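You operate a simulated robot arm through the tools that you are given. There is no shell and no other tool. Be economical: measure what you need, move in short steps, check, and stop when the job is done.

Carry out the task below with a simulated robot arm. There is one attempt and no reset: what you move stays moved.

TASK
Put one of the vases from the top of the writing desk on the green round pad. Then stack the orange glass cylinder from the top of the writing desk on top of the teal glass cylinder.

It is judged by the outcome, as a careful person would: the job done as asked, and still so three seconds after it is handed in. It fails if anything else is knocked over, pushed out of place, dropped, spilled or broken.

THE ROBOT
A 7-joint arm with a two-finger parallel gripper, fixed in place. Base frame: the origin is at the foot of the arm, x ahead of it, y to its left, z up; the work surface is at about z = 0. Lengths are in mm, angles in degrees, forces in N, time in s.
With the tool pointing down near the work surface it reaches from about 220 to 580 mm from the base axis. Its first joint turns from -66.0 to 66.0 degrees. Payload 2.5 kg.
Tool frame: the origin (TCP) lies between the finger pads and is the grasp point; the fingertips stand 23 mm ahead of it; z points along the fingers, y is the line along which they close. The gripper opens to 94 mm. The fingers are 38 mm wide and 10 mm thick; the gripper's body (54 by 96 mm) begins 39 mm behind the TCP.
Orientation is that of the tool frame in the base frame, as a unit quaternion [w, x, y, z]. With the fingers straight down and closing along the base's y, the tool's x points along the base's -x, its y along +y and its z along -z.

THE INTERFACE
- The arm moves only by the tool jog_arm. Its argument "motion" is a list of rows, each a list of 3 entries, a list of its own where there are three numbers: the opening, from 0 (shut) to 1 (fully open), then the shift along the tool's x, y, z in mm, then the turn, a rotation vector about the tool's x, y, z in degrees. In form: [[fingers, [tx, ty, tz], [wx, wy, wz]], ...]. A call has 1 to 8 rows; each row shifts and turns the commanded pose from where the row before left it, along the tool's axes as they then stand. A row lasts 0.2 s, in which the tool goes at most 50 mm and 8.6 degrees; a call with a longer step from one row to the next is refused whole, and so is a gripper value outside its range. A pose out of reach is approached as far as the arm can. The call stops where the force on the tool passes 40 N (or 10 N more than at its start, if that is more) or the arm is blocked; 0.2 s more then pass. The fingers move at their own pace (about 108 mm/s each) and stop on an object; they squeeze with about 25 N. The grip force told is the motor's: it shows also when the fingers shut on nothing. Time passes only in rows, and 0.2 s behind the last, so rows that do not move let the fingers close. It gives the time, the measured TCP pose, the force on the tool (base axes), the opening and the grip force at its end, in the units of the frame above (readings bear some noise).
- Cameras (640 x 400 px; columns grow to the right, rows downward): "scene" is fixed at [94, -402.4, 528.3]; the picture's right is [0.85, -0.53, 0.00], its down [-0.37, -0.60, -0.71] and it looks along [0.37, 0.60, -0.71] (base axes); focal length 214 px, centre (320, 200). "wrist" rides on the gripper at [-39, 0, -44] in the tool frame; the picture's right is [0.00, -1.00, 0.00], its down [0.97, 0.00, -0.24] and it looks along [0.24, 0.00, 0.97] (tool axes); focal length 218 px, centre (320, 200).
- grab_frame(camera): a new picture of that camera. No time passes.
- locate(camera, pixels): there is no depth. For up to 12 entries [column, row, z] of the newest picture of that camera ("zoom" is the newest enlarged one), the place [x, y] in the base frame at which the ray of that pixel passes the height z, good to about 3 mm, but the place of the scene camera against the robot may be out by one fixed shift of up to 25 mm in any direction. No time passes.
- zoom(camera, box): a new picture of the part [left, top, right, bottom] of that camera's present view, enlarged. No time passes.
- finish_job(): hands the job in; it is judged then, once.

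Work in short steps. Measure before you move; look again where a grasp or a placing could have gone wrong, and mend it. You have 80 turns and 46 pictures in all, the two below and enlarged ones among them. Open the gripper and draw the arm clear of the work before you hand the job in, unless the task says otherwise; then end with one line.

The tools are called by a JSON object that holds its "name" and its "arguments". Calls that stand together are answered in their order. jog_arm: Moves the arm, as the interface text tells. Its arguments: {"type":"object","properties":{"motion":{"type":"array"}},"required":["motion"]} The other tools are called the same way: grab_frame (camera) takes a picture; locate (camera, pixels) gives the place at which the rays of pixels pass given heights; zoom (camera, box) takes an enlarged picture of a part of a camera's view; finish_job () hands the job in.

At the start:

```text
t: 0.0
tool_pos: [317.1, -245.9, 365.8]
tool_rot: [0.0, 0.001, 1.0, 0.0]
ft_force: [0.8, -0.4, -0.3]
gripper_width: 93.8
grip_force: 0.0
```

scene: 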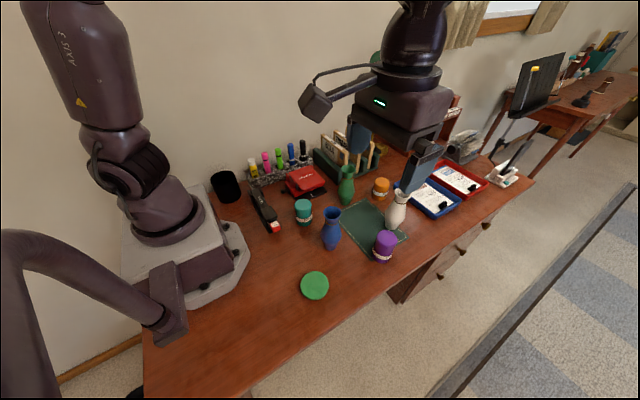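
wrist: 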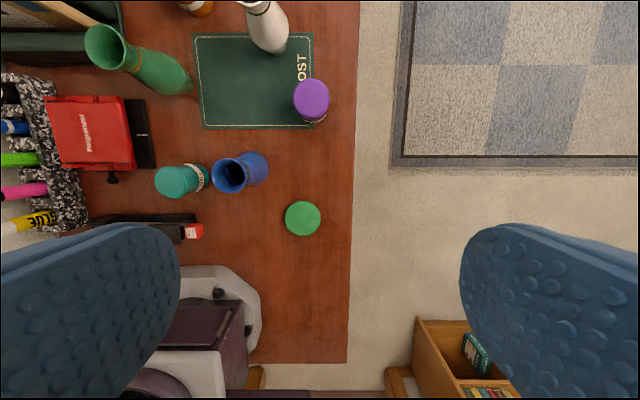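

The pictures show the blue vase (wrist ~(240,172)), the green pad (303,218), the teal cylinder (182,180) and the orange one at the top edge (195,5). I'll measure these and enlarge the scene view.

{"name": "locate", "arguments": {"camera": "wrist", "pixels": [[303, 218, 0], [303, 218, 6], [228, 176, 100], [228, 176, 80], [258, 166, 0], [172, 182, 60], [172, 182, 50], [203, 177, 0], [310, 98, 60], [195, 5, 50], [286, 218, 3], [320, 218, 3]]}}

{"name": "zoom", "arguments": {"camera": "scene", "box": [260, 140, 440, 310]}}

```text
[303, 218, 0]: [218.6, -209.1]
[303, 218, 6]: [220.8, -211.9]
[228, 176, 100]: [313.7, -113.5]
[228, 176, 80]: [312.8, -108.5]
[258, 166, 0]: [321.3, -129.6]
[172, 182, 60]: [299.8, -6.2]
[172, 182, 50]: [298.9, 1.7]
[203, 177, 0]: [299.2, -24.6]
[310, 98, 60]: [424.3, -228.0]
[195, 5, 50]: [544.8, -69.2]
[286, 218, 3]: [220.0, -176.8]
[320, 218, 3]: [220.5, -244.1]
```

```text
2.35 times, centred on (350, 225) of scene
```

zoom: 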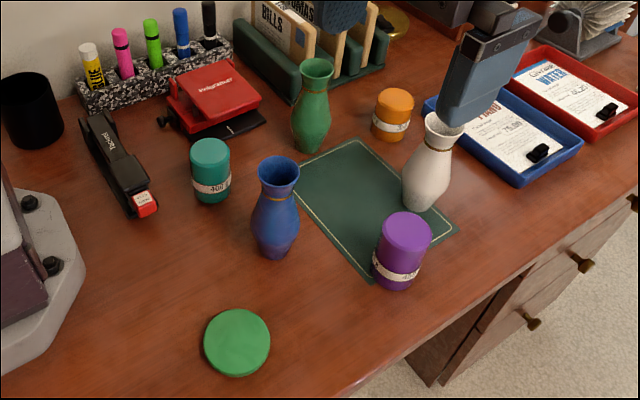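

Plan: blue vase to the pad (centre ≈ (220,-210), radius ≈ 34), then orange onto teal. I'll move over the desk for a second view to triangulate heights.

{"name": "jog_arm", "arguments": {"motion": [[1, [-20, 40, 0], [0, 0, 0]], [1, [-20, 40, 0], [0, 0, 0]], [1, [-20, 40, 0], [0, 0, 0]], [1, [-20, 40, 0], [0, 0, 0]], [1, [-10, 20, 0], [0, 0, 0]], [1, [0, 0, 0], [0, 0, 0]]]}}

{"name": "grab_frame", "arguments": {"camera": "wrist"}}

```text
t: 1.4
tool_pos: [406.1, -63.7, 366.1]
tool_rot: [0.0, 0.0, 1.0, 0.0]
ft_force: [0.2, 0.4, 0.2]
gripper_width: 94.2
grip_force: 0.1
```

```text
42 pictures are left
```

wrist: 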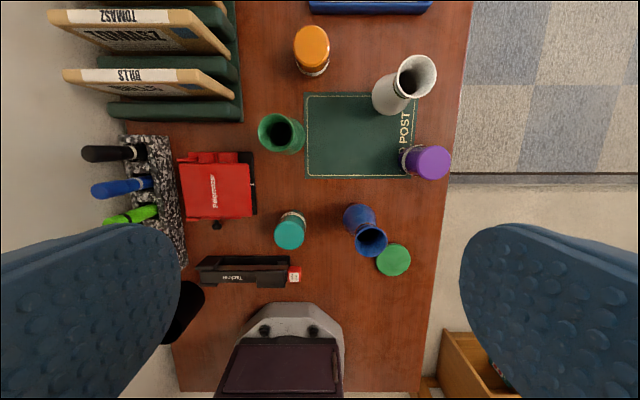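

Blue rim centre at (370,241), base near (357,214); teal top (290,234); orange top (312,45); pad (393,260). Locating at several heights.

{"name": "locate", "arguments": {"camera": "wrist", "pixels": [[370, 241, 80], [370, 241, 100], [370, 241, 120], [357, 213, 0], [393, 260, 5], [290, 234, 50], [290, 234, 70], [312, 46, 50], [312, 46, 70], [418, 76, 110], [434, 162, 60], [281, 133, 110]]}}

{"name": "zoom", "arguments": {"camera": "wrist", "box": [260, 180, 420, 280]}}

```text
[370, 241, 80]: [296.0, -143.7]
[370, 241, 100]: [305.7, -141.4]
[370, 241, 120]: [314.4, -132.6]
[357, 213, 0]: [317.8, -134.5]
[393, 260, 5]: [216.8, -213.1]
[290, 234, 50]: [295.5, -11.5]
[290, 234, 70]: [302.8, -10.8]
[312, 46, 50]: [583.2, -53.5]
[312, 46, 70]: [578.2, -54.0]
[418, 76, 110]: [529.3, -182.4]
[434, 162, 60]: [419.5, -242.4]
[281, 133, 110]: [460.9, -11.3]
```

```text
4.00 times, centred on (340, 230) of wrist
```

zoom: 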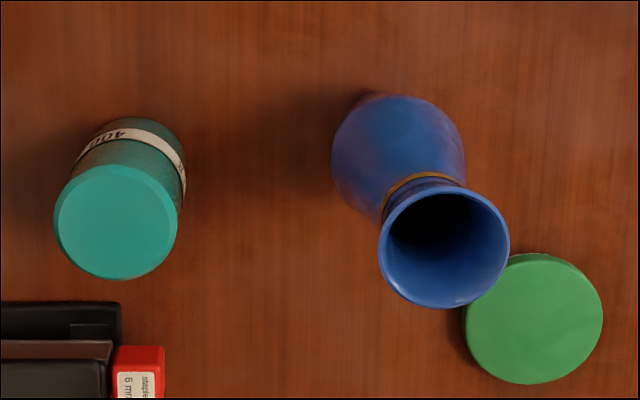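

Triangulated: blue rim at ≈(320,-131), z≈138. I'll look at its profile enlarged to choose the grip height.

{"name": "zoom", "arguments": {"camera": "scene", "box": [280, 190, 380, 260]}}

```text
5.71 times, centred on (330, 225) of scene
```

zoom: 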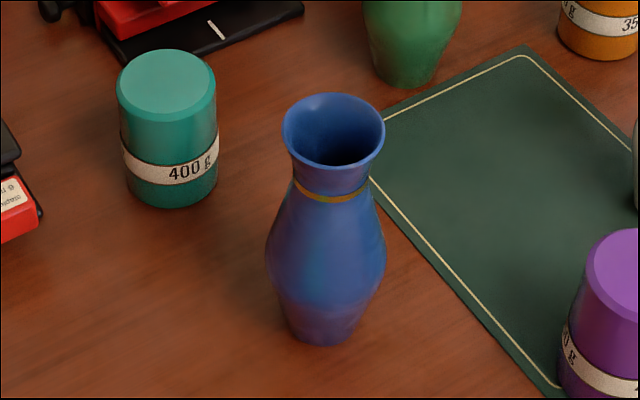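

Rim ≈44 mm wide, upper belly at z≈80 about the same; a vertical grip with TCP z≈106 touches both, palm just clearing the rim. Moving above the vase.

{"name": "jog_arm", "arguments": {"motion": [[1, [22, -17, 30], [0, 0, 0]], [1, [22, -17, 30], [0, 0, 0]], [1, [22, -17, 30], [0, 0, 0]], [1, [20, -16.3, 30], [0, 0, 0]], [1, [0, 0, 16], [0, 0, 0]], [1, [0, 0, 0], [0, 0, 0]]]}}

{"name": "grab_frame", "arguments": {"camera": "wrist"}}

```text
t: 2.8
tool_pos: [320.7, -134.6, 230.1]
tool_rot: [0.001, 0.0, 1.0, 0.0]
ft_force: [0.3, -1.1, 0.2]
gripper_width: 94.1
grip_force: 0.0
```

```text
39 pictures are left
```

wrist: 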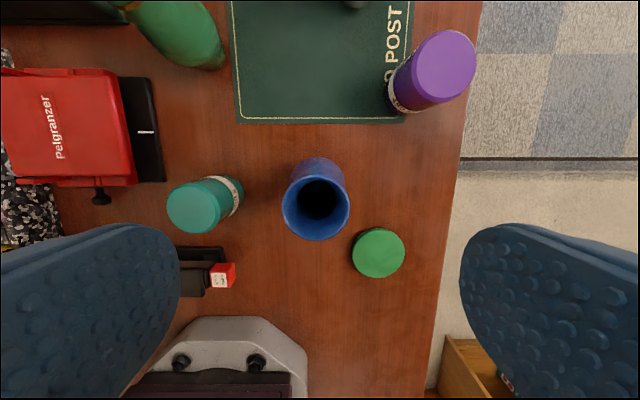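

Rim centre pixel (316,209) gives (320,-132); pad works out at (219,-212). Shift +2.5 in y and descend to z≈106.

{"name": "jog_arm", "arguments": {"motion": [[1, [0.5, 2.5, 20], [0, 0, 0]], [1, [0, 0, 30], [0, 0, 0]], [1, [0, 0, 30], [0, 0, 0]], [1, [0, 0, 25], [0, 0, 0]], [1, [0, 0, 12], [0, 0, 0]], [1, [0, 0, 6], [0, 0, 0]], [1, [0, 0, 0], [0, 0, 0]]]}}

{"name": "zoom", "arguments": {"camera": "scene", "box": [260, 160, 400, 260]}}

```text
t: 4.4
tool_pos: [320.8, -130.5, 106.5]
tool_rot: [0.0, 0.001, 1.0, 0.0]
ft_force: [0.0, -0.1, -0.4]
gripper_width: 94.1
grip_force: 0.1
```

```text
4.00 times, centred on (330, 210) of scene
```

zoom: 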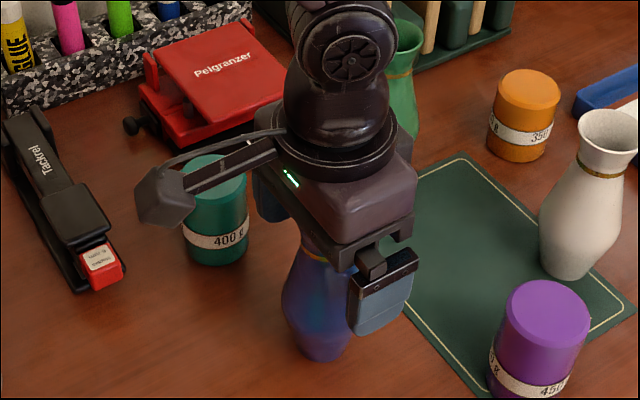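

No contact; the vase stands between the fingers. Close partly and then fully.

{"name": "jog_arm", "arguments": {"motion": [[0.6, [0, 0, 0], [0, 0, 0]], [0.5, [0, 0, 0], [0, 0, 0]], [0.3, [0, 0, 0], [0, 0, 0]], [0, [0, 0, 0], [0, 0, 0]], [0, [0, 0, 0], [0, 0, 0]], [0, [0, 0, 0], [0, 0, 0]]]}}

{"name": "zoom", "arguments": {"camera": "scene", "box": [260, 160, 400, 260]}}

```text
t: 5.8
tool_pos: [320.3, -131.4, 106.9]
tool_rot: [-0.001, 0.0, 1.0, -0.001]
ft_force: [-0.6, -0.3, 4.1]
gripper_width: 43.8
grip_force: 24.8
```

```text
4.00 times, centred on (330, 210) of scene
```

zoom: 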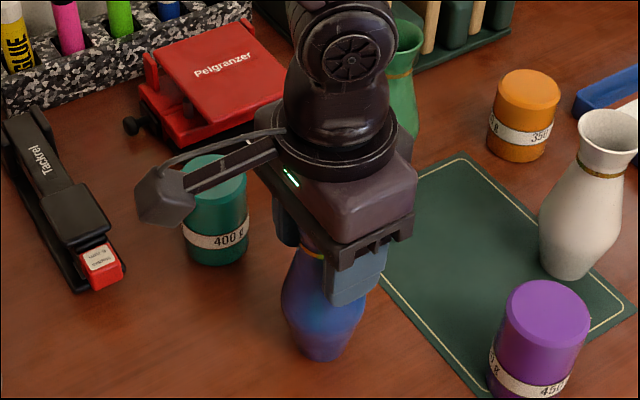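

Held at 43.8 mm with 25 N. Lift slowly and check.

{"name": "jog_arm", "arguments": {"motion": [[0, [0, 0, -5], [0, 0, 0]], [0, [0, 0, -10], [0, 0, 0]], [0, [0, 0, -15], [0, 0, 0]], [0, [0, 0, -15], [0, 0, 0]], [0, [0, 0, 0], [0, 0, 0]]]}}

{"name": "zoom", "arguments": {"camera": "scene", "box": [260, 140, 400, 260]}}

```text
t: 7.0
tool_pos: [319.7, -127.9, 153.0]
tool_rot: [0.0, 0.0, 1.0, 0.0]
ft_force: [0.0, 0.0, -1.9]
gripper_width: 44.0
grip_force: 24.7
```

```text
3.33 times, centred on (330, 200) of scene
```

zoom: 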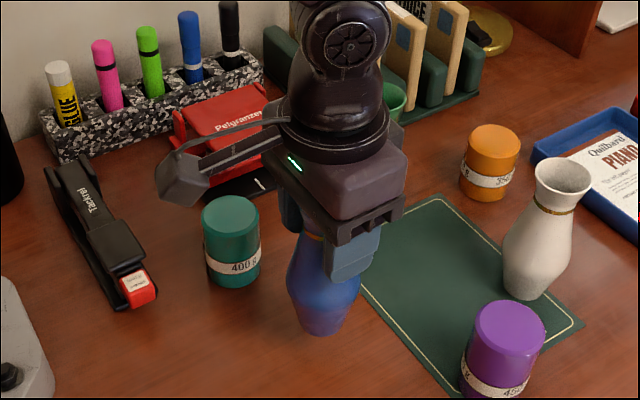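

Vase is lifted upright, weight ~2 N. Carry it over the pad, at (219.5,-212).

{"name": "jog_arm", "arguments": {"motion": [[0, [14, -11.3, 0], [0, 0, 0]], [0, [18, -14, 0], [0, 0, 0]], [0, [18, -14, 0], [0, 0, 0]], [0, [18, -14, 0], [0, 0, 0]], [0, [18, -14, 0], [0, 0, 0]], [0, [15, -14, 0], [0, 0, 0]], [0, [0, 0, 0], [0, 0, 0]]]}}

{"name": "zoom", "arguments": {"camera": "scene", "box": [240, 170, 400, 310]}}

{"name": "grab_frame", "arguments": {"camera": "wrist"}}

```text
t: 8.6
tool_pos: [220.4, -209.8, 152.3]
tool_rot: [0.0, 0.0, 1.0, -0.001]
ft_force: [-0.7, -1.1, -1.7]
gripper_width: 43.9
grip_force: 25.0
```

```text
2.86 times, centred on (320, 240) of scene
```

zoom: 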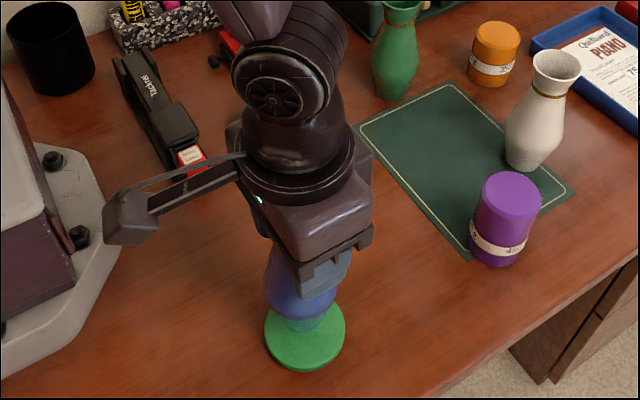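

```text
34 pictures are left
```

wrist: 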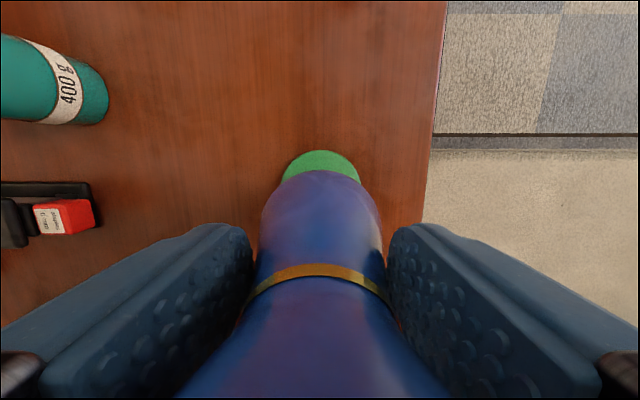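

Vase is aligned over the pad. Lowering, first 30 mm, then small steps watching the force.

{"name": "jog_arm", "arguments": {"motion": [[0, [0, 0, 10], [0, 0, 0]], [0, [0, 0, 12], [0, 0, 0]], [0, [0, 0, 8], [0, 0, 0]], [0, [0, 0, 2], [0, 0, 0]], [0, [0, 0, 0], [0, 0, 0]]]}}

{"name": "zoom", "arguments": {"camera": "scene", "box": [280, 220, 360, 310]}}

```text
t: 9.8
tool_pos: [218.8, -212.6, 120.8]
tool_rot: [0.001, 0.0, 1.0, 0.0]
ft_force: [-0.5, -0.6, 3.9]
gripper_width: 44.1
grip_force: 24.9
```

```text
4.44 times, centred on (320, 265) of scene
```

zoom: 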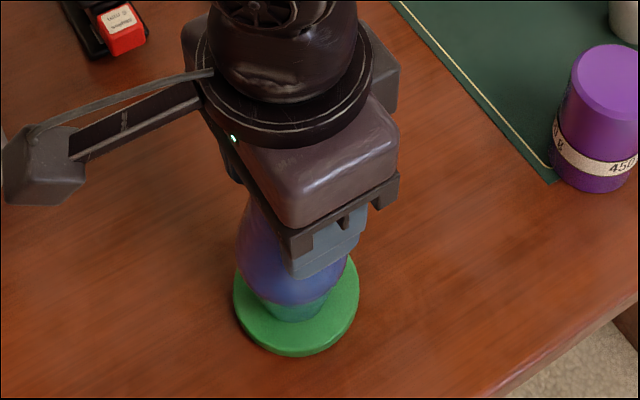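

Force rose from −1.9 to +3.9 N: contact at ≈13 mm pad height. One more millimetre to confirm.

{"name": "jog_arm", "arguments": {"motion": [[0, [0, 0, 0.7], [0, 0, 0]], [0, [0, 0, 0], [0, 0, 0]]]}}

```text
t: 10.4
tool_pos: [218.3, -212.6, 119.7]
tool_rot: [0.001, 0.0, 1.0, -0.001]
ft_force: [-2.5, 0.0, 22.4]
gripper_width: 43.6
grip_force: 25.0
```

Firm contact. Back off 0.8 mm and open the fingers gradually.

{"name": "jog_arm", "arguments": {"motion": [[0, [0, 0, -0.8], [0, 0, 0]], [0, [0, 0, 0], [0, 0, 0]], [0.5, [0, 0, 0], [0, 0, 0]], [0.6, [0, 0, 0], [0, 0, 0]], [0.8, [0, 0, 0], [0, 0, 0]], [1, [0, 0, 0], [0, 0, 0]], [1, [0, 0, 0], [0, 0, 0]]]}}

{"name": "zoom", "arguments": {"camera": "scene", "box": [260, 200, 380, 310]}}

```text
t: 12.0
tool_pos: [220.5, -211.0, 119.3]
tool_rot: [0.0, 0.0, 1.0, 0.001]
ft_force: [0.6, 0.2, -0.2]
gripper_width: 93.8
grip_force: 0.0
```

```text
3.64 times, centred on (320, 255) of scene
```

zoom: 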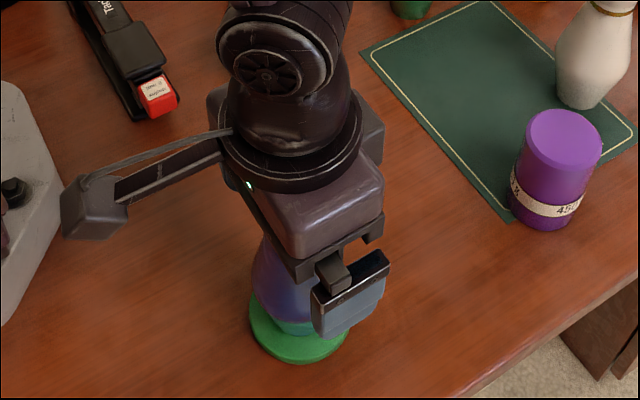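

Released; the vase stands. Rise straight up.

{"name": "jog_arm", "arguments": {"motion": [[1, [0, 0, -15], [0, 0, 0]], [1, [0, 0, -30], [0, 0, 0]], [1, [0, 0, -45], [0, 0, 0]], [1, [0, 0, -45], [0, 0, 0]], [1, [0, 0, -15], [0, 0, 0]], [1, [0, 0, 0], [0, 0, 0]]]}}

{"name": "zoom", "arguments": {"camera": "scene", "box": [260, 200, 380, 310]}}

```text
t: 13.4
tool_pos: [218.9, -212.3, 272.2]
tool_rot: [0.0, 0.001, 1.0, 0.0]
ft_force: [0.3, -0.3, 0.6]
gripper_width: 94.1
grip_force: 0.1
```

```text
3.64 times, centred on (320, 255) of scene
```

zoom: 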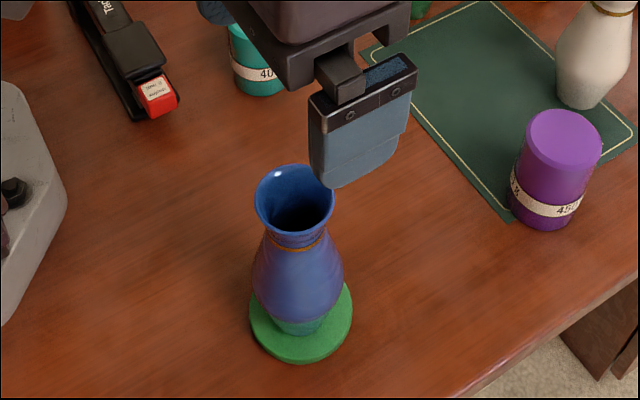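

Vase stands centred on the pad. Now go for a view of the orange cylinder.

{"name": "jog_arm", "arguments": {"motion": [[1, [-36, 22, 0], [0, 0, 0]], [1, [-36, 22, 0], [0, 0, 0]], [1, [-36, 22, 0], [0, 0, 0]], [1, [-36, 22, 0], [0, 0, 0]], [1, [-36, 22, 0], [0, 0, 0]], [1, [-36, 22, 0], [0, 0, 0]], [1, [-34, 20, 0], [0, 0, 0]], [1, [0, 0, 0], [0, 0, 0]]]}}

{"name": "grab_frame", "arguments": {"camera": "wrist"}}

```text
t: 15.2
tool_pos: [468.9, -56.1, 271.8]
tool_rot: [0.0, 0.0, 1.0, 0.0]
ft_force: [0.0, 0.0, 0.7]
gripper_width: 93.8
grip_force: 0.0
```

```text
30 pictures are left
```

wrist: 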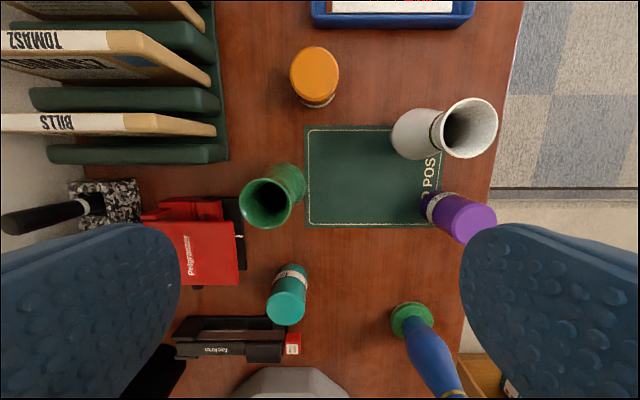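

Orange top (315,73), near-bottom edge (317,107): centre ≈(585,-51), height ≈55. Enlarge for precision, and look at the scene view.

{"name": "zoom", "arguments": {"camera": "wrist", "box": [250, 20, 410, 120]}}

{"name": "zoom", "arguments": {"camera": "scene", "box": [330, 140, 450, 240]}}

```text
4.00 times, centred on (330, 70) of wrist
```

zoom: 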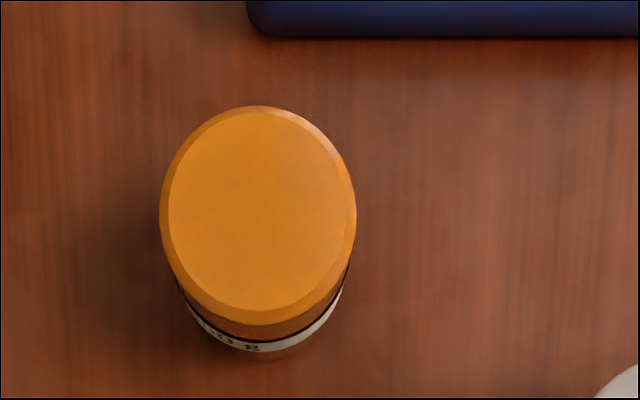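

```text
4.00 times, centred on (390, 190) of scene
```

zoom: 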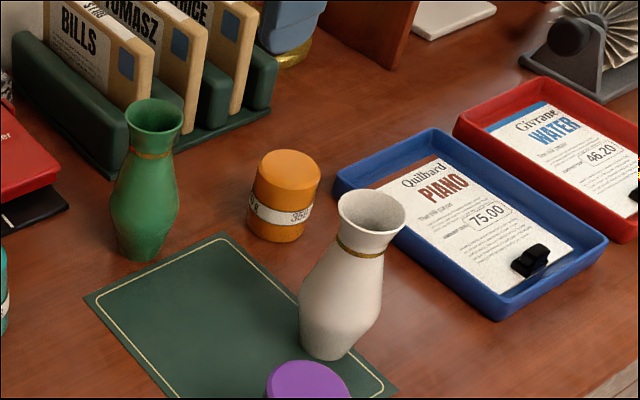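

Orange: centre ≈(582,-54.5), height ≈59, diameter ≈52 — at the edge of reach, so I tilt the tool 12° outward, move over it at z≈150 and look.

{"name": "jog_arm", "arguments": {"motion": [[1, [0, 0, 0], [0, -6, 0]], [1, [0, 0, 0], [0, -6, 0]], [1, [-36.6, 1.9, 7.8], [0, 0, 0]], [1, [-36.6, 1.8, 7.8], [0, 0, 0]], [1, [-36.6, 1.8, 7.8], [0, 0, 0]], [1, [8.5, 0, 39.8], [0, 0, 0]], [1, [8.5, 0, 39.8], [0, 0, 0]], [1, [0, 0, 0], [0, 0, 0]]]}}

{"name": "grab_frame", "arguments": {"camera": "wrist"}}

{"name": "grab_frame", "arguments": {"camera": "scene"}}

```text
t: 17.0
tool_pos: [581.5, -52.7, 185.4]
tool_rot: [0.104, -0.001, 0.995, 0.0]
ft_force: [-1.3, -0.2, 0.2]
gripper_width: 94.0
grip_force: 0.0
```

```text
27 pictures are left
```

wrist: 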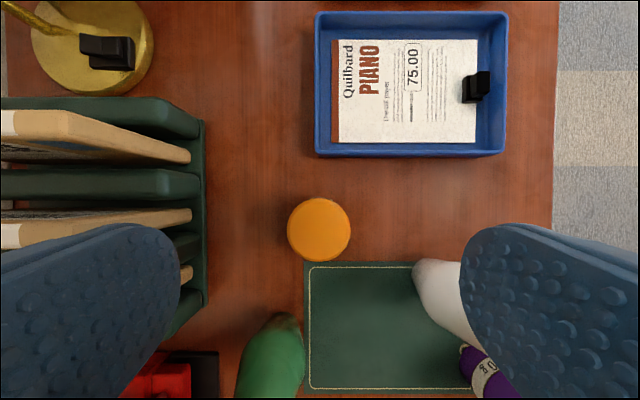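

```text
26 pictures are left
```

scene: 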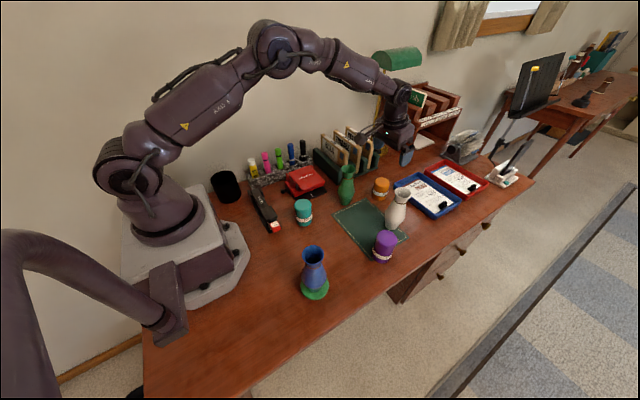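

Orange is centred in column (319,230). Verify its x.

{"name": "locate", "arguments": {"camera": "wrist", "pixels": [[319, 230, 59], [319, 198, 59], [319, 262, 59], [287, 230, 59], [351, 230, 59], [430, 268, 0], [290, 320, 0], [206, 250, 30]]}}

```text
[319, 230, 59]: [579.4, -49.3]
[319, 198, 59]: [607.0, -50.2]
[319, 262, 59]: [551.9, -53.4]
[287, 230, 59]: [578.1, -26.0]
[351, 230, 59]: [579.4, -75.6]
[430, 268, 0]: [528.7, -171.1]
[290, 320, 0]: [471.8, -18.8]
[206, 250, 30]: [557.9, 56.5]
```

Consistent: centre ≈(580,-53), y aligned. Descend vertically to TCP z≈38.

{"name": "jog_arm", "arguments": {"motion": [[1, [9.9, 0, 36], [0, 0, 0]], [1, [7.7, 0, 36], [0, 0, 0]], [1, [7.7, 0, 36], [0, 0, 0]], [1, [5, 0, 24], [0, 0, 0]], [1, [2.3, 0, 11.4], [0, 0, 0]], [1, [0, 0, 0], [0, 0, 0]]]}}

{"name": "grab_frame", "arguments": {"camera": "wrist"}}

{"name": "zoom", "arguments": {"camera": "scene", "box": [330, 130, 450, 240]}}

```text
t: 17.8
tool_pos: [584.7, -56.3, 94.8]
tool_rot: [0.113, 0.001, 0.994, -0.001]
ft_force: [0.7, -0.1, 8.5]
gripper_width: 93.9
grip_force: 0.0
stopped in row 4: the force on the tool passed its limit (the readings are from after the stop); the commanded pose is now the measured one
```

```text
25 pictures are left
```

wrist: 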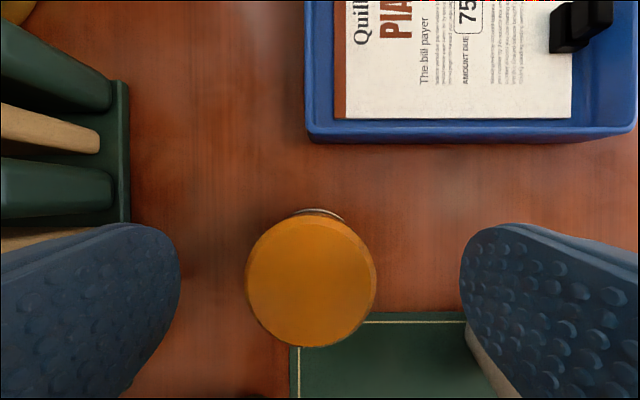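

```text
3.64 times, centred on (390, 185) of scene
```

zoom: 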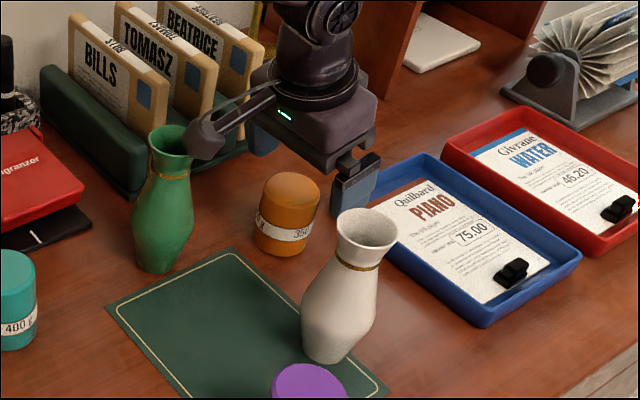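

The tool was stopped: the lump on the side of the gripper appears to touch the green vase's rim. Back straight up and inspect.

{"name": "jog_arm", "arguments": {"motion": [[1, [-2.2, 0, -9.7], [0, 0, 0]], [1, [-4.5, 0, -19.5], [0, 0, 0]], [1, [-4.5, 0, -19.5], [0, 0, 0]], [1, [0, 0, 0], [0, 0, 0]]]}}

{"name": "zoom", "arguments": {"camera": "scene", "box": [330, 130, 450, 240]}}

```text
t: 18.8
tool_pos: [584.6, -56.2, 144.4]
tool_rot: [0.112, 0.001, 0.994, 0.0]
ft_force: [-0.4, -0.8, 0.0]
gripper_width: 94.0
grip_force: 0.0
```

```text
3.64 times, centred on (390, 185) of scene
```

zoom: 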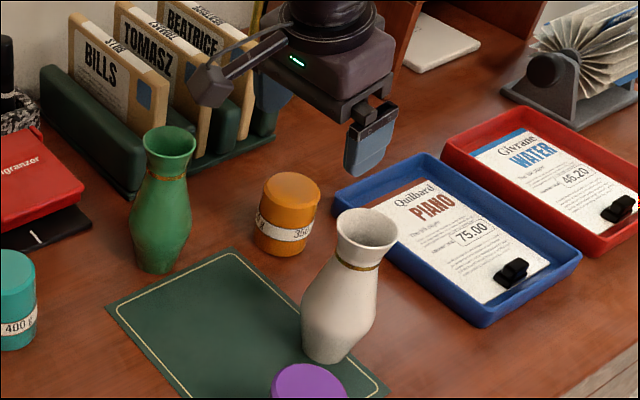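

The green vase is unmoved at (346,203)/(348,169). The lump sticks out on tool +x, so I yaw the tool 25° about vertical so that it points between the green and white vases.

{"name": "jog_arm", "arguments": {"motion": [[1, [0, 0, 0], [-1.87, 0, -8.12]], [1, [0, 0, 0], [-1.87, 0, -8.12]], [1, [0, 0, 0], [-1.87, 0, -8.12]], [1, [0, 0, 0], [0, 0, 0]], [1, [0, 0, 0], [0, 0, 0]]]}}

{"name": "grab_frame", "arguments": {"camera": "wrist"}}

{"name": "zoom", "arguments": {"camera": "scene", "box": [330, 130, 450, 240]}}

```text
t: 20.0
tool_pos: [585.1, -54.9, 144.8]
tool_rot: [0.11, -0.215, 0.97, 0.023]
ft_force: [-0.5, -0.1, 0.6]
gripper_width: 94.2
grip_force: 0.1
```

```text
22 pictures are left
```

wrist: 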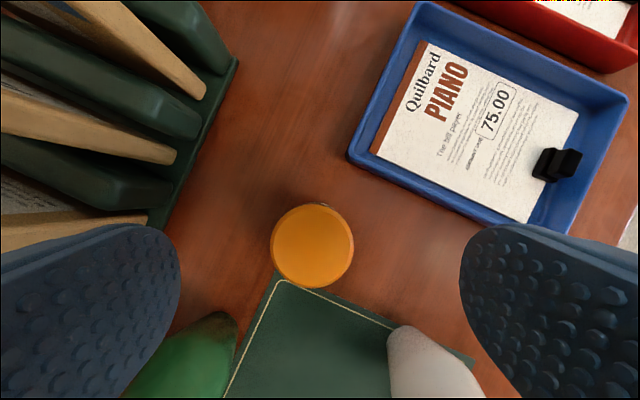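

```text
3.64 times, centred on (390, 185) of scene
```

zoom: 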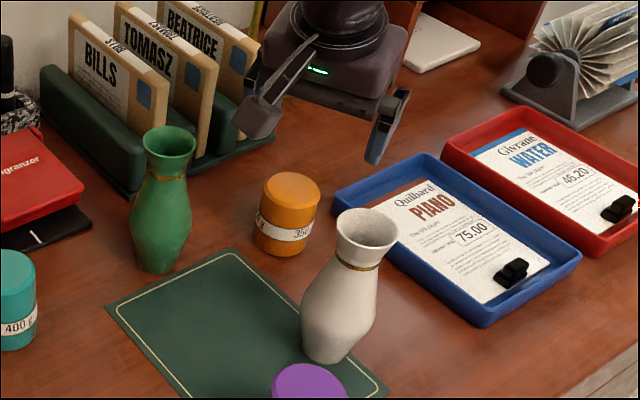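

Lump has swung clear of the green vase. Locate the orange top (312,246) in this view and the vases' near edges.

{"name": "locate", "arguments": {"camera": "wrist", "pixels": [[312, 246, 59], [271, 246, 59], [353, 246, 59], [312, 206, 59], [312, 288, 59]]}}

```text
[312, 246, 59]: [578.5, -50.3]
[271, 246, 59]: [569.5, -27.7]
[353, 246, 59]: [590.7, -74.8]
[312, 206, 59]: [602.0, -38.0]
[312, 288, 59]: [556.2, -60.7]
```

Orange centre ≈(579.5,-51). Align and descend the first 60 mm, then check.

{"name": "jog_arm", "arguments": {"motion": [[1, [2.8, 6.3, -0.6], [0, 0, 0]], [1, [4.5, 0, 19.5], [0, 0, 0]], [1, [4.5, 0, 19.5], [0, 0, 0]], [1, [4.5, 0, 19.5], [0, 0, 0]], [1, [0, 0, 0], [0, 0, 0]]]}}

{"name": "zoom", "arguments": {"camera": "scene", "box": [330, 130, 450, 240]}}

{"name": "grab_frame", "arguments": {"camera": "wrist"}}

```text
t: 21.2
tool_pos: [579.8, -50.4, 84.1]
tool_rot: [0.11, -0.214, 0.97, 0.023]
ft_force: [0.6, 0.5, -0.1]
gripper_width: 94.1
grip_force: 0.1
```

```text
3.64 times, centred on (390, 185) of scene
```

zoom: 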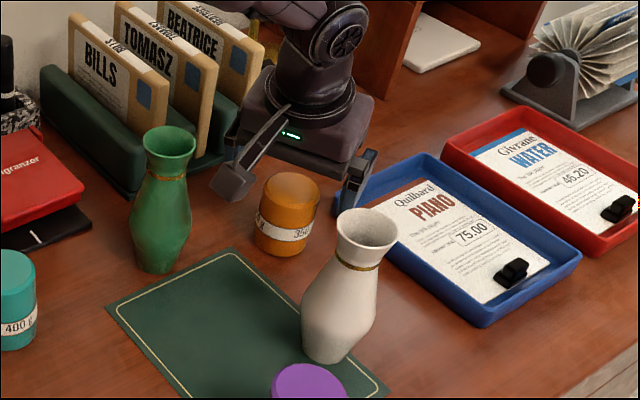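

```text
19 pictures are left
```

wrist: 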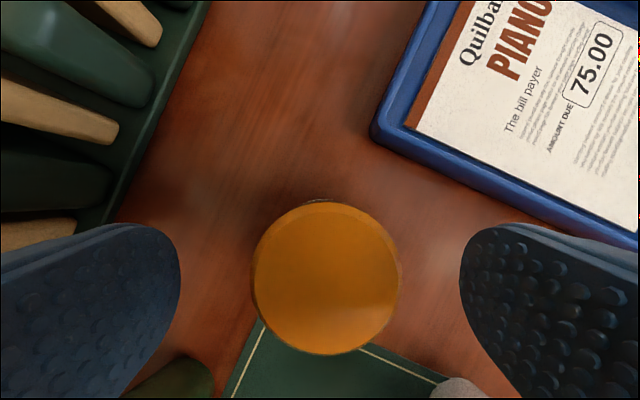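

Aligned (top at (326,277), as expected). Descend the remaining 45 mm.

{"name": "jog_arm", "arguments": {"motion": [[1, [4, -1, 17.5], [0, 0, 0]], [1, [4, 0, 17.5], [0, 0, 0]], [1, [2.2, 0, 9.3], [0, 0, 0]], [1, [0, 0, 0], [0, 0, 0]]]}}

{"name": "zoom", "arguments": {"camera": "scene", "box": [330, 130, 450, 240]}}

```text
t: 22.2
tool_pos: [580.1, -52.7, 38.3]
tool_rot: [0.11, -0.214, 0.97, 0.023]
ft_force: [0.0, 0.1, 0.6]
gripper_width: 94.3
grip_force: 0.0
```

```text
3.64 times, centred on (390, 185) of scene
```

zoom: 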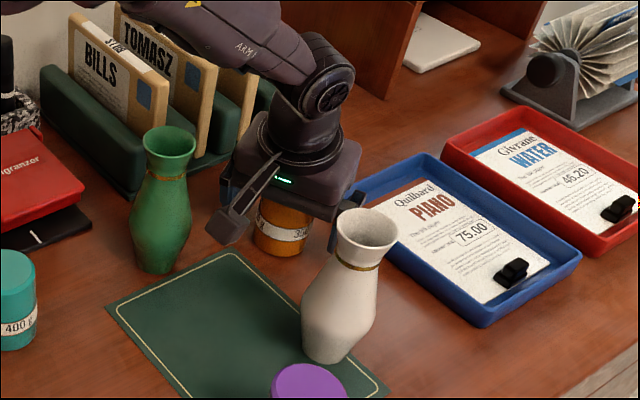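

In position without contact. Close on the orange cylinder.

{"name": "jog_arm", "arguments": {"motion": [[0.7, [0, 0, 0], [0, 0, 0]], [0.6, [0, 0, 0], [0, 0, 0]], [0.4, [0, 0, 0], [0, 0, 0]], [0, [0, 0, 0], [0, 0, 0]], [0, [0, 0, 0], [0, 0, 0]], [0, [0, 0, 0], [0, 0, 0]]]}}

```text
t: 23.6
tool_pos: [579.4, -52.1, 39.2]
tool_rot: [0.11, -0.214, 0.97, 0.023]
ft_force: [-0.7, 1.2, 0.1]
gripper_width: 51.5
grip_force: 25.4
```

Gripped at 51.5 mm. Lift vertically and check.

{"name": "jog_arm", "arguments": {"motion": [[0, [-1.1, 0, -4.9], [0, 0, 0]], [0, [-3.4, 0, -14.6], [0, 0, 0]], [0, [-6.7, 0, -29.2], [0, 0, 0]], [0, [-9, 0, -39], [0, 0, 0]], [0, [-9, 0, -39], [0, 0, 0]], [0, [-4.5, 0, -19.5], [0, 0, 0]], [0, [0, 0, 0], [0, 0, 0]]]}}

{"name": "grab_frame", "arguments": {"camera": "scene"}}

```text
t: 25.2
tool_pos: [579.2, -52.6, 189.1]
tool_rot: [0.109, -0.214, 0.97, 0.022]
ft_force: [0.3, -0.5, -3.6]
gripper_width: 50.9
grip_force: 25.1
```

```text
17 pictures are left
```

scene: 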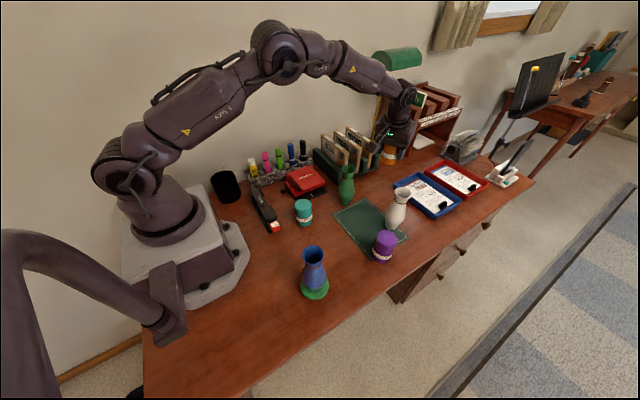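

Held, 3.6 N. Raise and pull inward, then straighten the tool to vertical.

{"name": "jog_arm", "arguments": {"motion": [[0, [30.8, 16.9, -27.6], [0, 0, 0]], [0, [30.8, 16.9, -27.6], [0, 0, 0]], [0, [0, 0, 0], [0, 6.4, 0]], [0, [0, 0, 0], [0, 6.4, 0]], [0, [0, 0, 0], [0, 0, 0]]]}}

```text
t: 26.4
tool_pos: [497.6, -52.2, 228.3]
tool_rot: [0.0, -0.215, 0.977, -0.001]
ft_force: [0.5, 0.6, -4.2]
gripper_width: 51.3
grip_force: 25.3
```

Tool vertical, cylinder held. Teal top works out at (304,-15.5), z≈78. Carry the orange over it at height and look.

{"name": "jog_arm", "arguments": {"motion": [[0, [20, 14.4, 0], [0, 0, 0]], [0, [32, 23, 0], [0, 0, 0]], [0, [36, 26, 0], [0, 0, 0]], [0, [36, 26, 0], [0, 0, 0]], [0, [25, 18, 0], [0, 0, 0]], [0, [12, 8.5, 0], [0, 0, 0]], [0, [0, 0, 0], [0, 0, 0]]]}}

{"name": "grab_frame", "arguments": {"camera": "wrist"}}

{"name": "zoom", "arguments": {"camera": "scene", "box": [230, 120, 380, 250]}}

```text
t: 28.0
tool_pos: [306.4, -14.5, 227.7]
tool_rot: [0.001, -0.215, 0.977, -0.001]
ft_force: [-1.0, 0.1, -2.6]
gripper_width: 51.4
grip_force: 24.8
```

```text
16 pictures are left
```

wrist: 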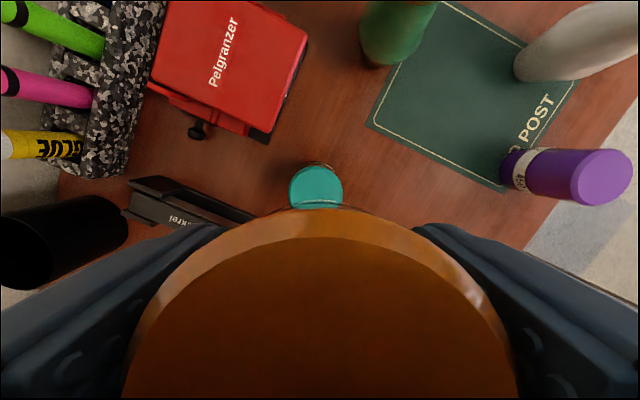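

```text
3.08 times, centred on (305, 185) of scene
```

zoom: 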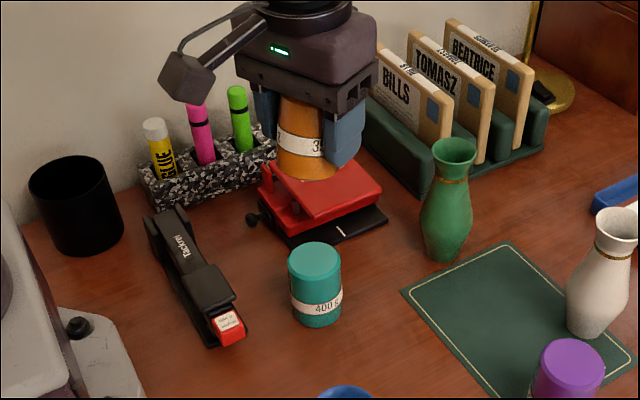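

Teal is slightly left (316 vs 320) in the wrist view. Enlarge to measure the offset precisely.

{"name": "zoom", "arguments": {"camera": "wrist", "box": [260, 150, 380, 225]}}

{"name": "locate", "arguments": {"camera": "wrist", "pixels": [[289, 190, 78], [343, 190, 78], [316, 165, 78]]}}

```text
5.33 times, centred on (320, 188) of wrist
```

zoom: 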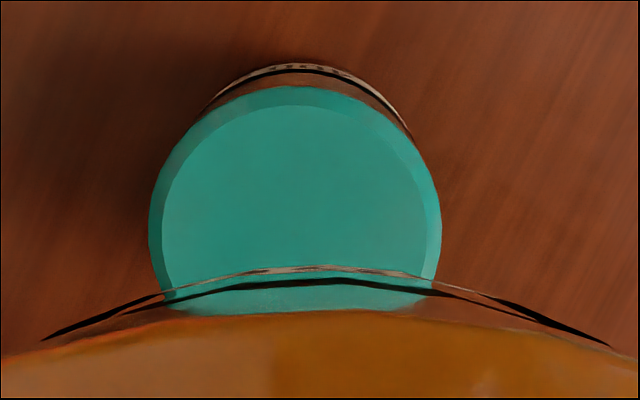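

```text
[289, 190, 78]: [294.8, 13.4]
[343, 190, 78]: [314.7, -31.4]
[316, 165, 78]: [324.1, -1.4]
```

The cylinder tilted with the tool when I straightened it, so I restore the 12.8° tilt to bring it upright, and correct the offset (+4.5 mm tool x, +4.4 tool y).

{"name": "jog_arm", "arguments": {"motion": [[0, [4.5, 4.4, 0], [0, 0, 0]], [0, [0, 0, 0], [0, -6.4, 0]], [0, [0, 0, 0], [0, -6.4, 0]], [0, [0, 0, 0], [0, 0, 0]]]}}

{"name": "grab_frame", "arguments": {"camera": "wrist"}}

{"name": "zoom", "arguments": {"camera": "scene", "box": [250, 130, 370, 240]}}

```text
t: 29.0
tool_pos: [298.8, -13.0, 227.7]
tool_rot: [0.11, -0.214, 0.97, 0.024]
ft_force: [-0.4, 0.1, -4.0]
gripper_width: 51.3
grip_force: 24.7
```

```text
13 pictures are left
```

wrist: 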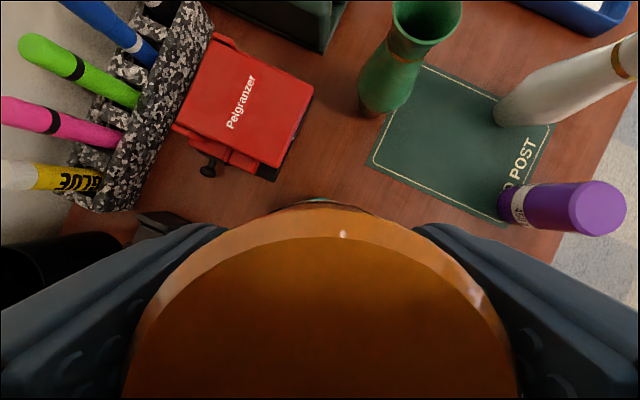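

```text
3.64 times, centred on (310, 185) of scene
```

zoom: 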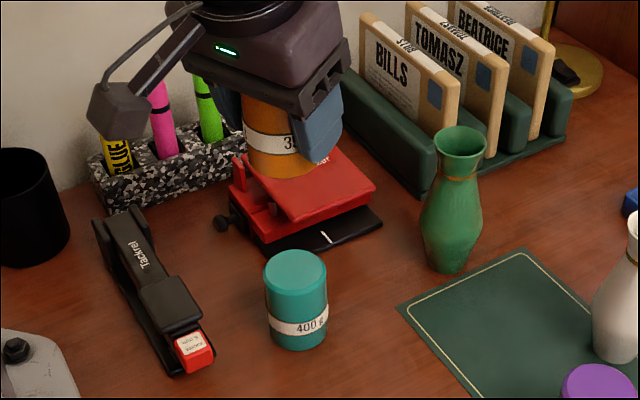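

Orange is upright again. Descend to leave ~18 mm above the teal and check alignment.

{"name": "jog_arm", "arguments": {"motion": [[0, [6.6, 0, 29.3], [0, 0, 0]], [0, [6.6, 0, 29.3], [0, 0, 0]], [0, [4.4, 0, 19.5], [0, 0, 0]], [0, [2.2, 0, 9.8], [0, 0, 0]], [0, [0, 0, 0], [0, 0, 0]]]}}

{"name": "zoom", "arguments": {"camera": "scene", "box": [270, 160, 340, 230]}}

{"name": "zoom", "arguments": {"camera": "wrist", "box": [240, 150, 400, 250]}}

```text
t: 30.2
tool_pos: [299.8, -12.7, 136.1]
tool_rot: [0.11, -0.214, 0.97, 0.023]
ft_force: [0.4, 0.5, -3.2]
gripper_width: 51.6
grip_force: 25.1
```

```text
5.71 times, centred on (305, 195) of scene
```

zoom: 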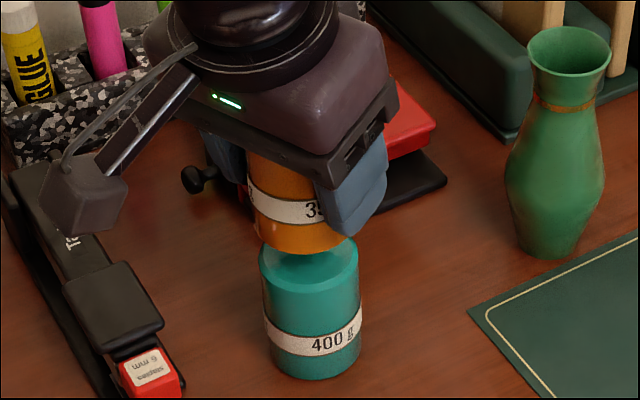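

```text
4.00 times, centred on (320, 200) of wrist
```

zoom: 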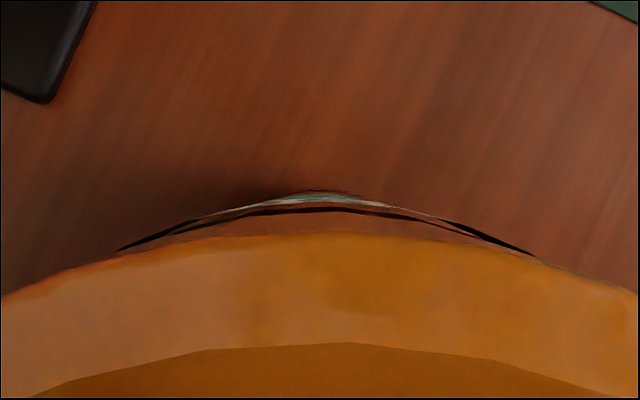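

Alignment within 1–2 mm in both views. Lower towards contact.

{"name": "jog_arm", "arguments": {"motion": [[0, [1.6, -1, 7.8], [0, 0, 0]], [0, [1.3, 0, 5.9], [0, 0, 0]], [0, [0.4, 0, 2], [0, 0, 0]], [0, [0, 0, 0], [0, 0, 0]]]}}

```text
t: 31.2
tool_pos: [300.8, -13.1, 121.3]
tool_rot: [0.11, -0.215, 0.97, 0.024]
ft_force: [0.1, -0.5, -3.1]
gripper_width: 51.5
grip_force: 25.3
```

{"name": "jog_arm", "arguments": {"motion": [[0, [0.4, 0, 2], [0, 0, 0]], [0, [0, 0, 0], [0, 0, 0]]]}}

{"name": "zoom", "arguments": {"camera": "scene", "box": [280, 180, 330, 230]}}

```text
t: 31.8
tool_pos: [299.7, -11.8, 118.9]
tool_rot: [0.109, -0.215, 0.97, 0.023]
ft_force: [-0.3, 0.9, -3.8]
gripper_width: 51.1
grip_force: 24.9
```

```text
8.00 times, centred on (305, 205) of scene
```

zoom: 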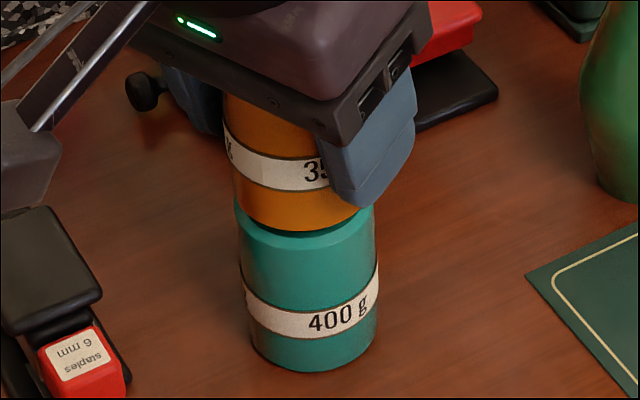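

Well aligned; a small gap remains. Continue in small steps.

{"name": "jog_arm", "arguments": {"motion": [[0, [0.2, 0, 1], [0, 0, 0]], [0, [0, 0, 0], [0, 0, 0]]]}}

```text
t: 32.4
tool_pos: [299.2, -12.4, 119.2]
tool_rot: [0.109, -0.214, 0.97, 0.022]
ft_force: [-0.1, 0.3, -2.8]
gripper_width: 51.0
grip_force: 24.9
```

{"name": "jog_arm", "arguments": {"motion": [[0, [0.25, 0, 1], [0, 0, 0]], [0, [0, 0, 0], [0, 0, 0]]]}}

```text
t: 33.0
tool_pos: [300.7, -12.8, 116.0]
tool_rot: [0.11, -0.215, 0.97, 0.023]
ft_force: [0.6, 0.4, -3.6]
gripper_width: 51.5
grip_force: 25.1
```

{"name": "jog_arm", "arguments": {"motion": [[0, [0.25, 0, 1], [0, 0, 0]], [0, [0, 0, 0], [0, 0, 0]]]}}

```text
t: 33.6
tool_pos: [300.6, -12.6, 117.8]
tool_rot: [0.111, -0.214, 0.97, 0.023]
ft_force: [0.4, -0.2, -2.9]
gripper_width: 51.1
grip_force: 25.5
```

{"name": "jog_arm", "arguments": {"motion": [[0, [0.25, 0, 1], [0, 0, 0]], [0, [0, 0, 0], [0, 0, 0]]]}}

{"name": "zoom", "arguments": {"camera": "scene", "box": [280, 180, 330, 230]}}

```text
t: 34.2
tool_pos: [299.6, -13.4, 115.6]
tool_rot: [0.109, -0.214, 0.97, 0.023]
ft_force: [-0.3, -0.1, -3.4]
gripper_width: 51.4
grip_force: 24.7
```

```text
8.00 times, centred on (305, 205) of scene
```

zoom: 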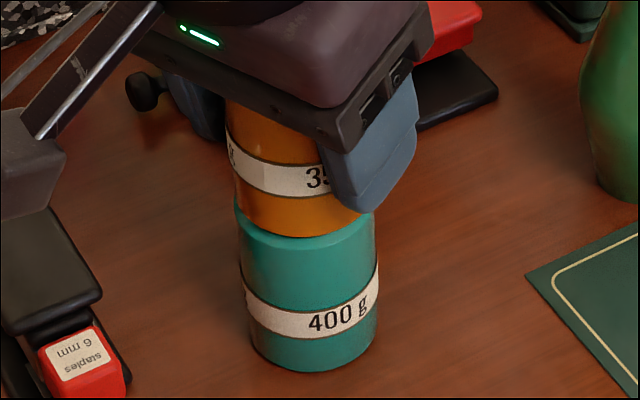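

Bottom edge of the orange nearly meets the teal's chamfer. Continue.

{"name": "jog_arm", "arguments": {"motion": [[0, [0.2, 0, 0.8], [0, 0, 0]], [0, [0, 0, 0], [0, 0, 0]]]}}

```text
t: 34.8
tool_pos: [299.3, -12.7, 114.6]
tool_rot: [0.11, -0.214, 0.97, 0.023]
ft_force: [1.4, 0.4, -3.5]
gripper_width: 51.2
grip_force: 24.6
```

{"name": "jog_arm", "arguments": {"motion": [[0, [0.2, 0, 0.8], [0, 0, 0]], [0, [0, 0, 0], [0, 0, 0]]]}}

```text
t: 35.4
tool_pos: [299.9, -12.4, 114.4]
tool_rot: [0.109, -0.214, 0.97, 0.023]
ft_force: [0.7, -0.5, -2.7]
gripper_width: 51.4
grip_force: 24.8
```

{"name": "jog_arm", "arguments": {"motion": [[0, [0.2, 0, 0.8], [0, 0, 0]], [0, [0, 0, 0], [0, 0, 0]]]}}

```text
t: 36.0
tool_pos: [300.6, -13.4, 113.7]
tool_rot: [0.11, -0.214, 0.97, 0.024]
ft_force: [-2.8, 0.4, 15.6]
gripper_width: 51.3
grip_force: 24.7
```

Contact (+15.6 N). Back off 0.5 mm and open slowly.

{"name": "jog_arm", "arguments": {"motion": [[0, [-0.1, 0, -0.5], [0, 0, 0]], [0, [0, 0, 0], [0, 0, 0]], [0.58, [0, 0, 0], [0, 0, 0]], [0.7, [0, 0, 0], [0, 0, 0]], [0.85, [0, 0, 0], [0, 0, 0]], [1, [0, 0, 0], [0, 0, 0]], [1, [0, 0, 0], [0, 0, 0]]]}}

{"name": "zoom", "arguments": {"camera": "scene", "box": [270, 160, 340, 230]}}

```text
t: 37.6
tool_pos: [298.7, -13.1, 113.0]
tool_rot: [0.11, -0.214, 0.97, 0.024]
ft_force: [0.2, -0.1, 0.6]
gripper_width: 93.8
grip_force: 0.1
```

```text
5.71 times, centred on (305, 195) of scene
```

zoom: 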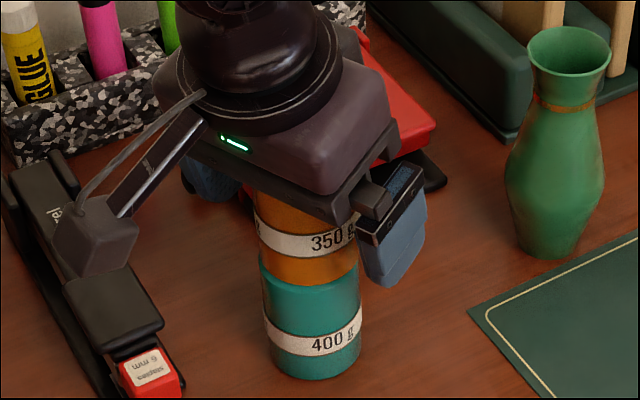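

Stack stands after release. Withdraw straight up.

{"name": "jog_arm", "arguments": {"motion": [[1, [-2.2, 0, -9.8], [0, 0, 0]], [1, [-4.4, 0, -19.5], [0, 0, 0]], [1, [-8.9, 0, -39], [0, 0, 0]], [1, [-8.9, 0, -39], [0, 0, 0]], [1, [-8.9, 0, -39], [0, 0, 0]], [1, [-8.9, 0, -39], [0, 0, 0]], [1, [0, 0, 0], [0, 0, 0]]]}}

{"name": "grab_frame", "arguments": {"camera": "scene"}}

{"name": "zoom", "arguments": {"camera": "scene", "box": [260, 160, 400, 310]}}

```text
t: 39.2
tool_pos: [300.5, -12.1, 304.9]
tool_rot: [0.11, -0.213, 0.971, 0.023]
ft_force: [0.2, -0.3, -0.2]
gripper_width: 94.2
grip_force: 0.2
```

```text
6 pictures are left
```

scene: 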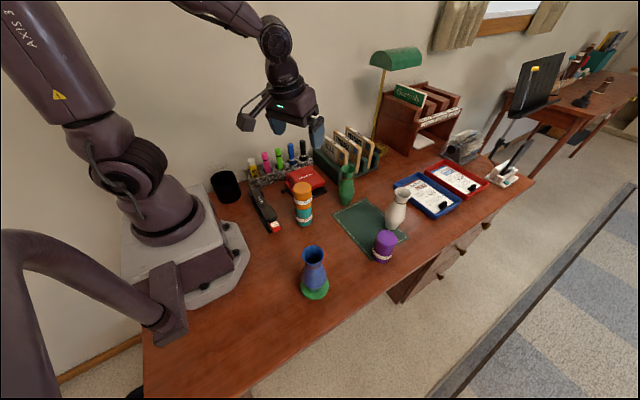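

```text
2.67 times, centred on (330, 235) of scene
```

zoom: 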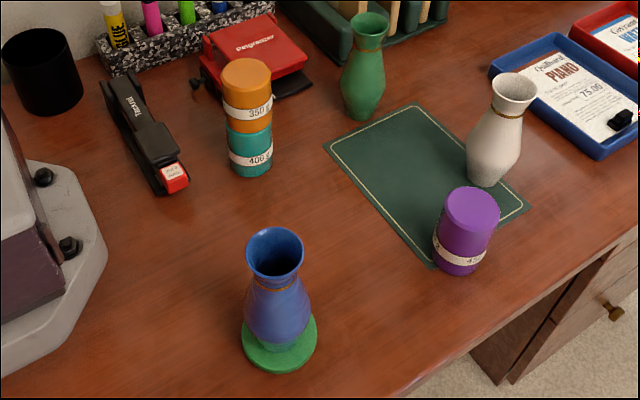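

The blue vase stands on the green pad, the orange cylinder is squarely on the teal one, nothing else has moved, and the arm is clear. Handing in.

{"name": "finish_job", "arguments": {}}

```text
The job is handed in.
```

The job is handed in: the blue vase is on the green pad and the orange cylinder is on the teal one. The arm briefly touched what looked like the green vase on the first reach for the orange cylinder, but the vase stayed standing in its place.
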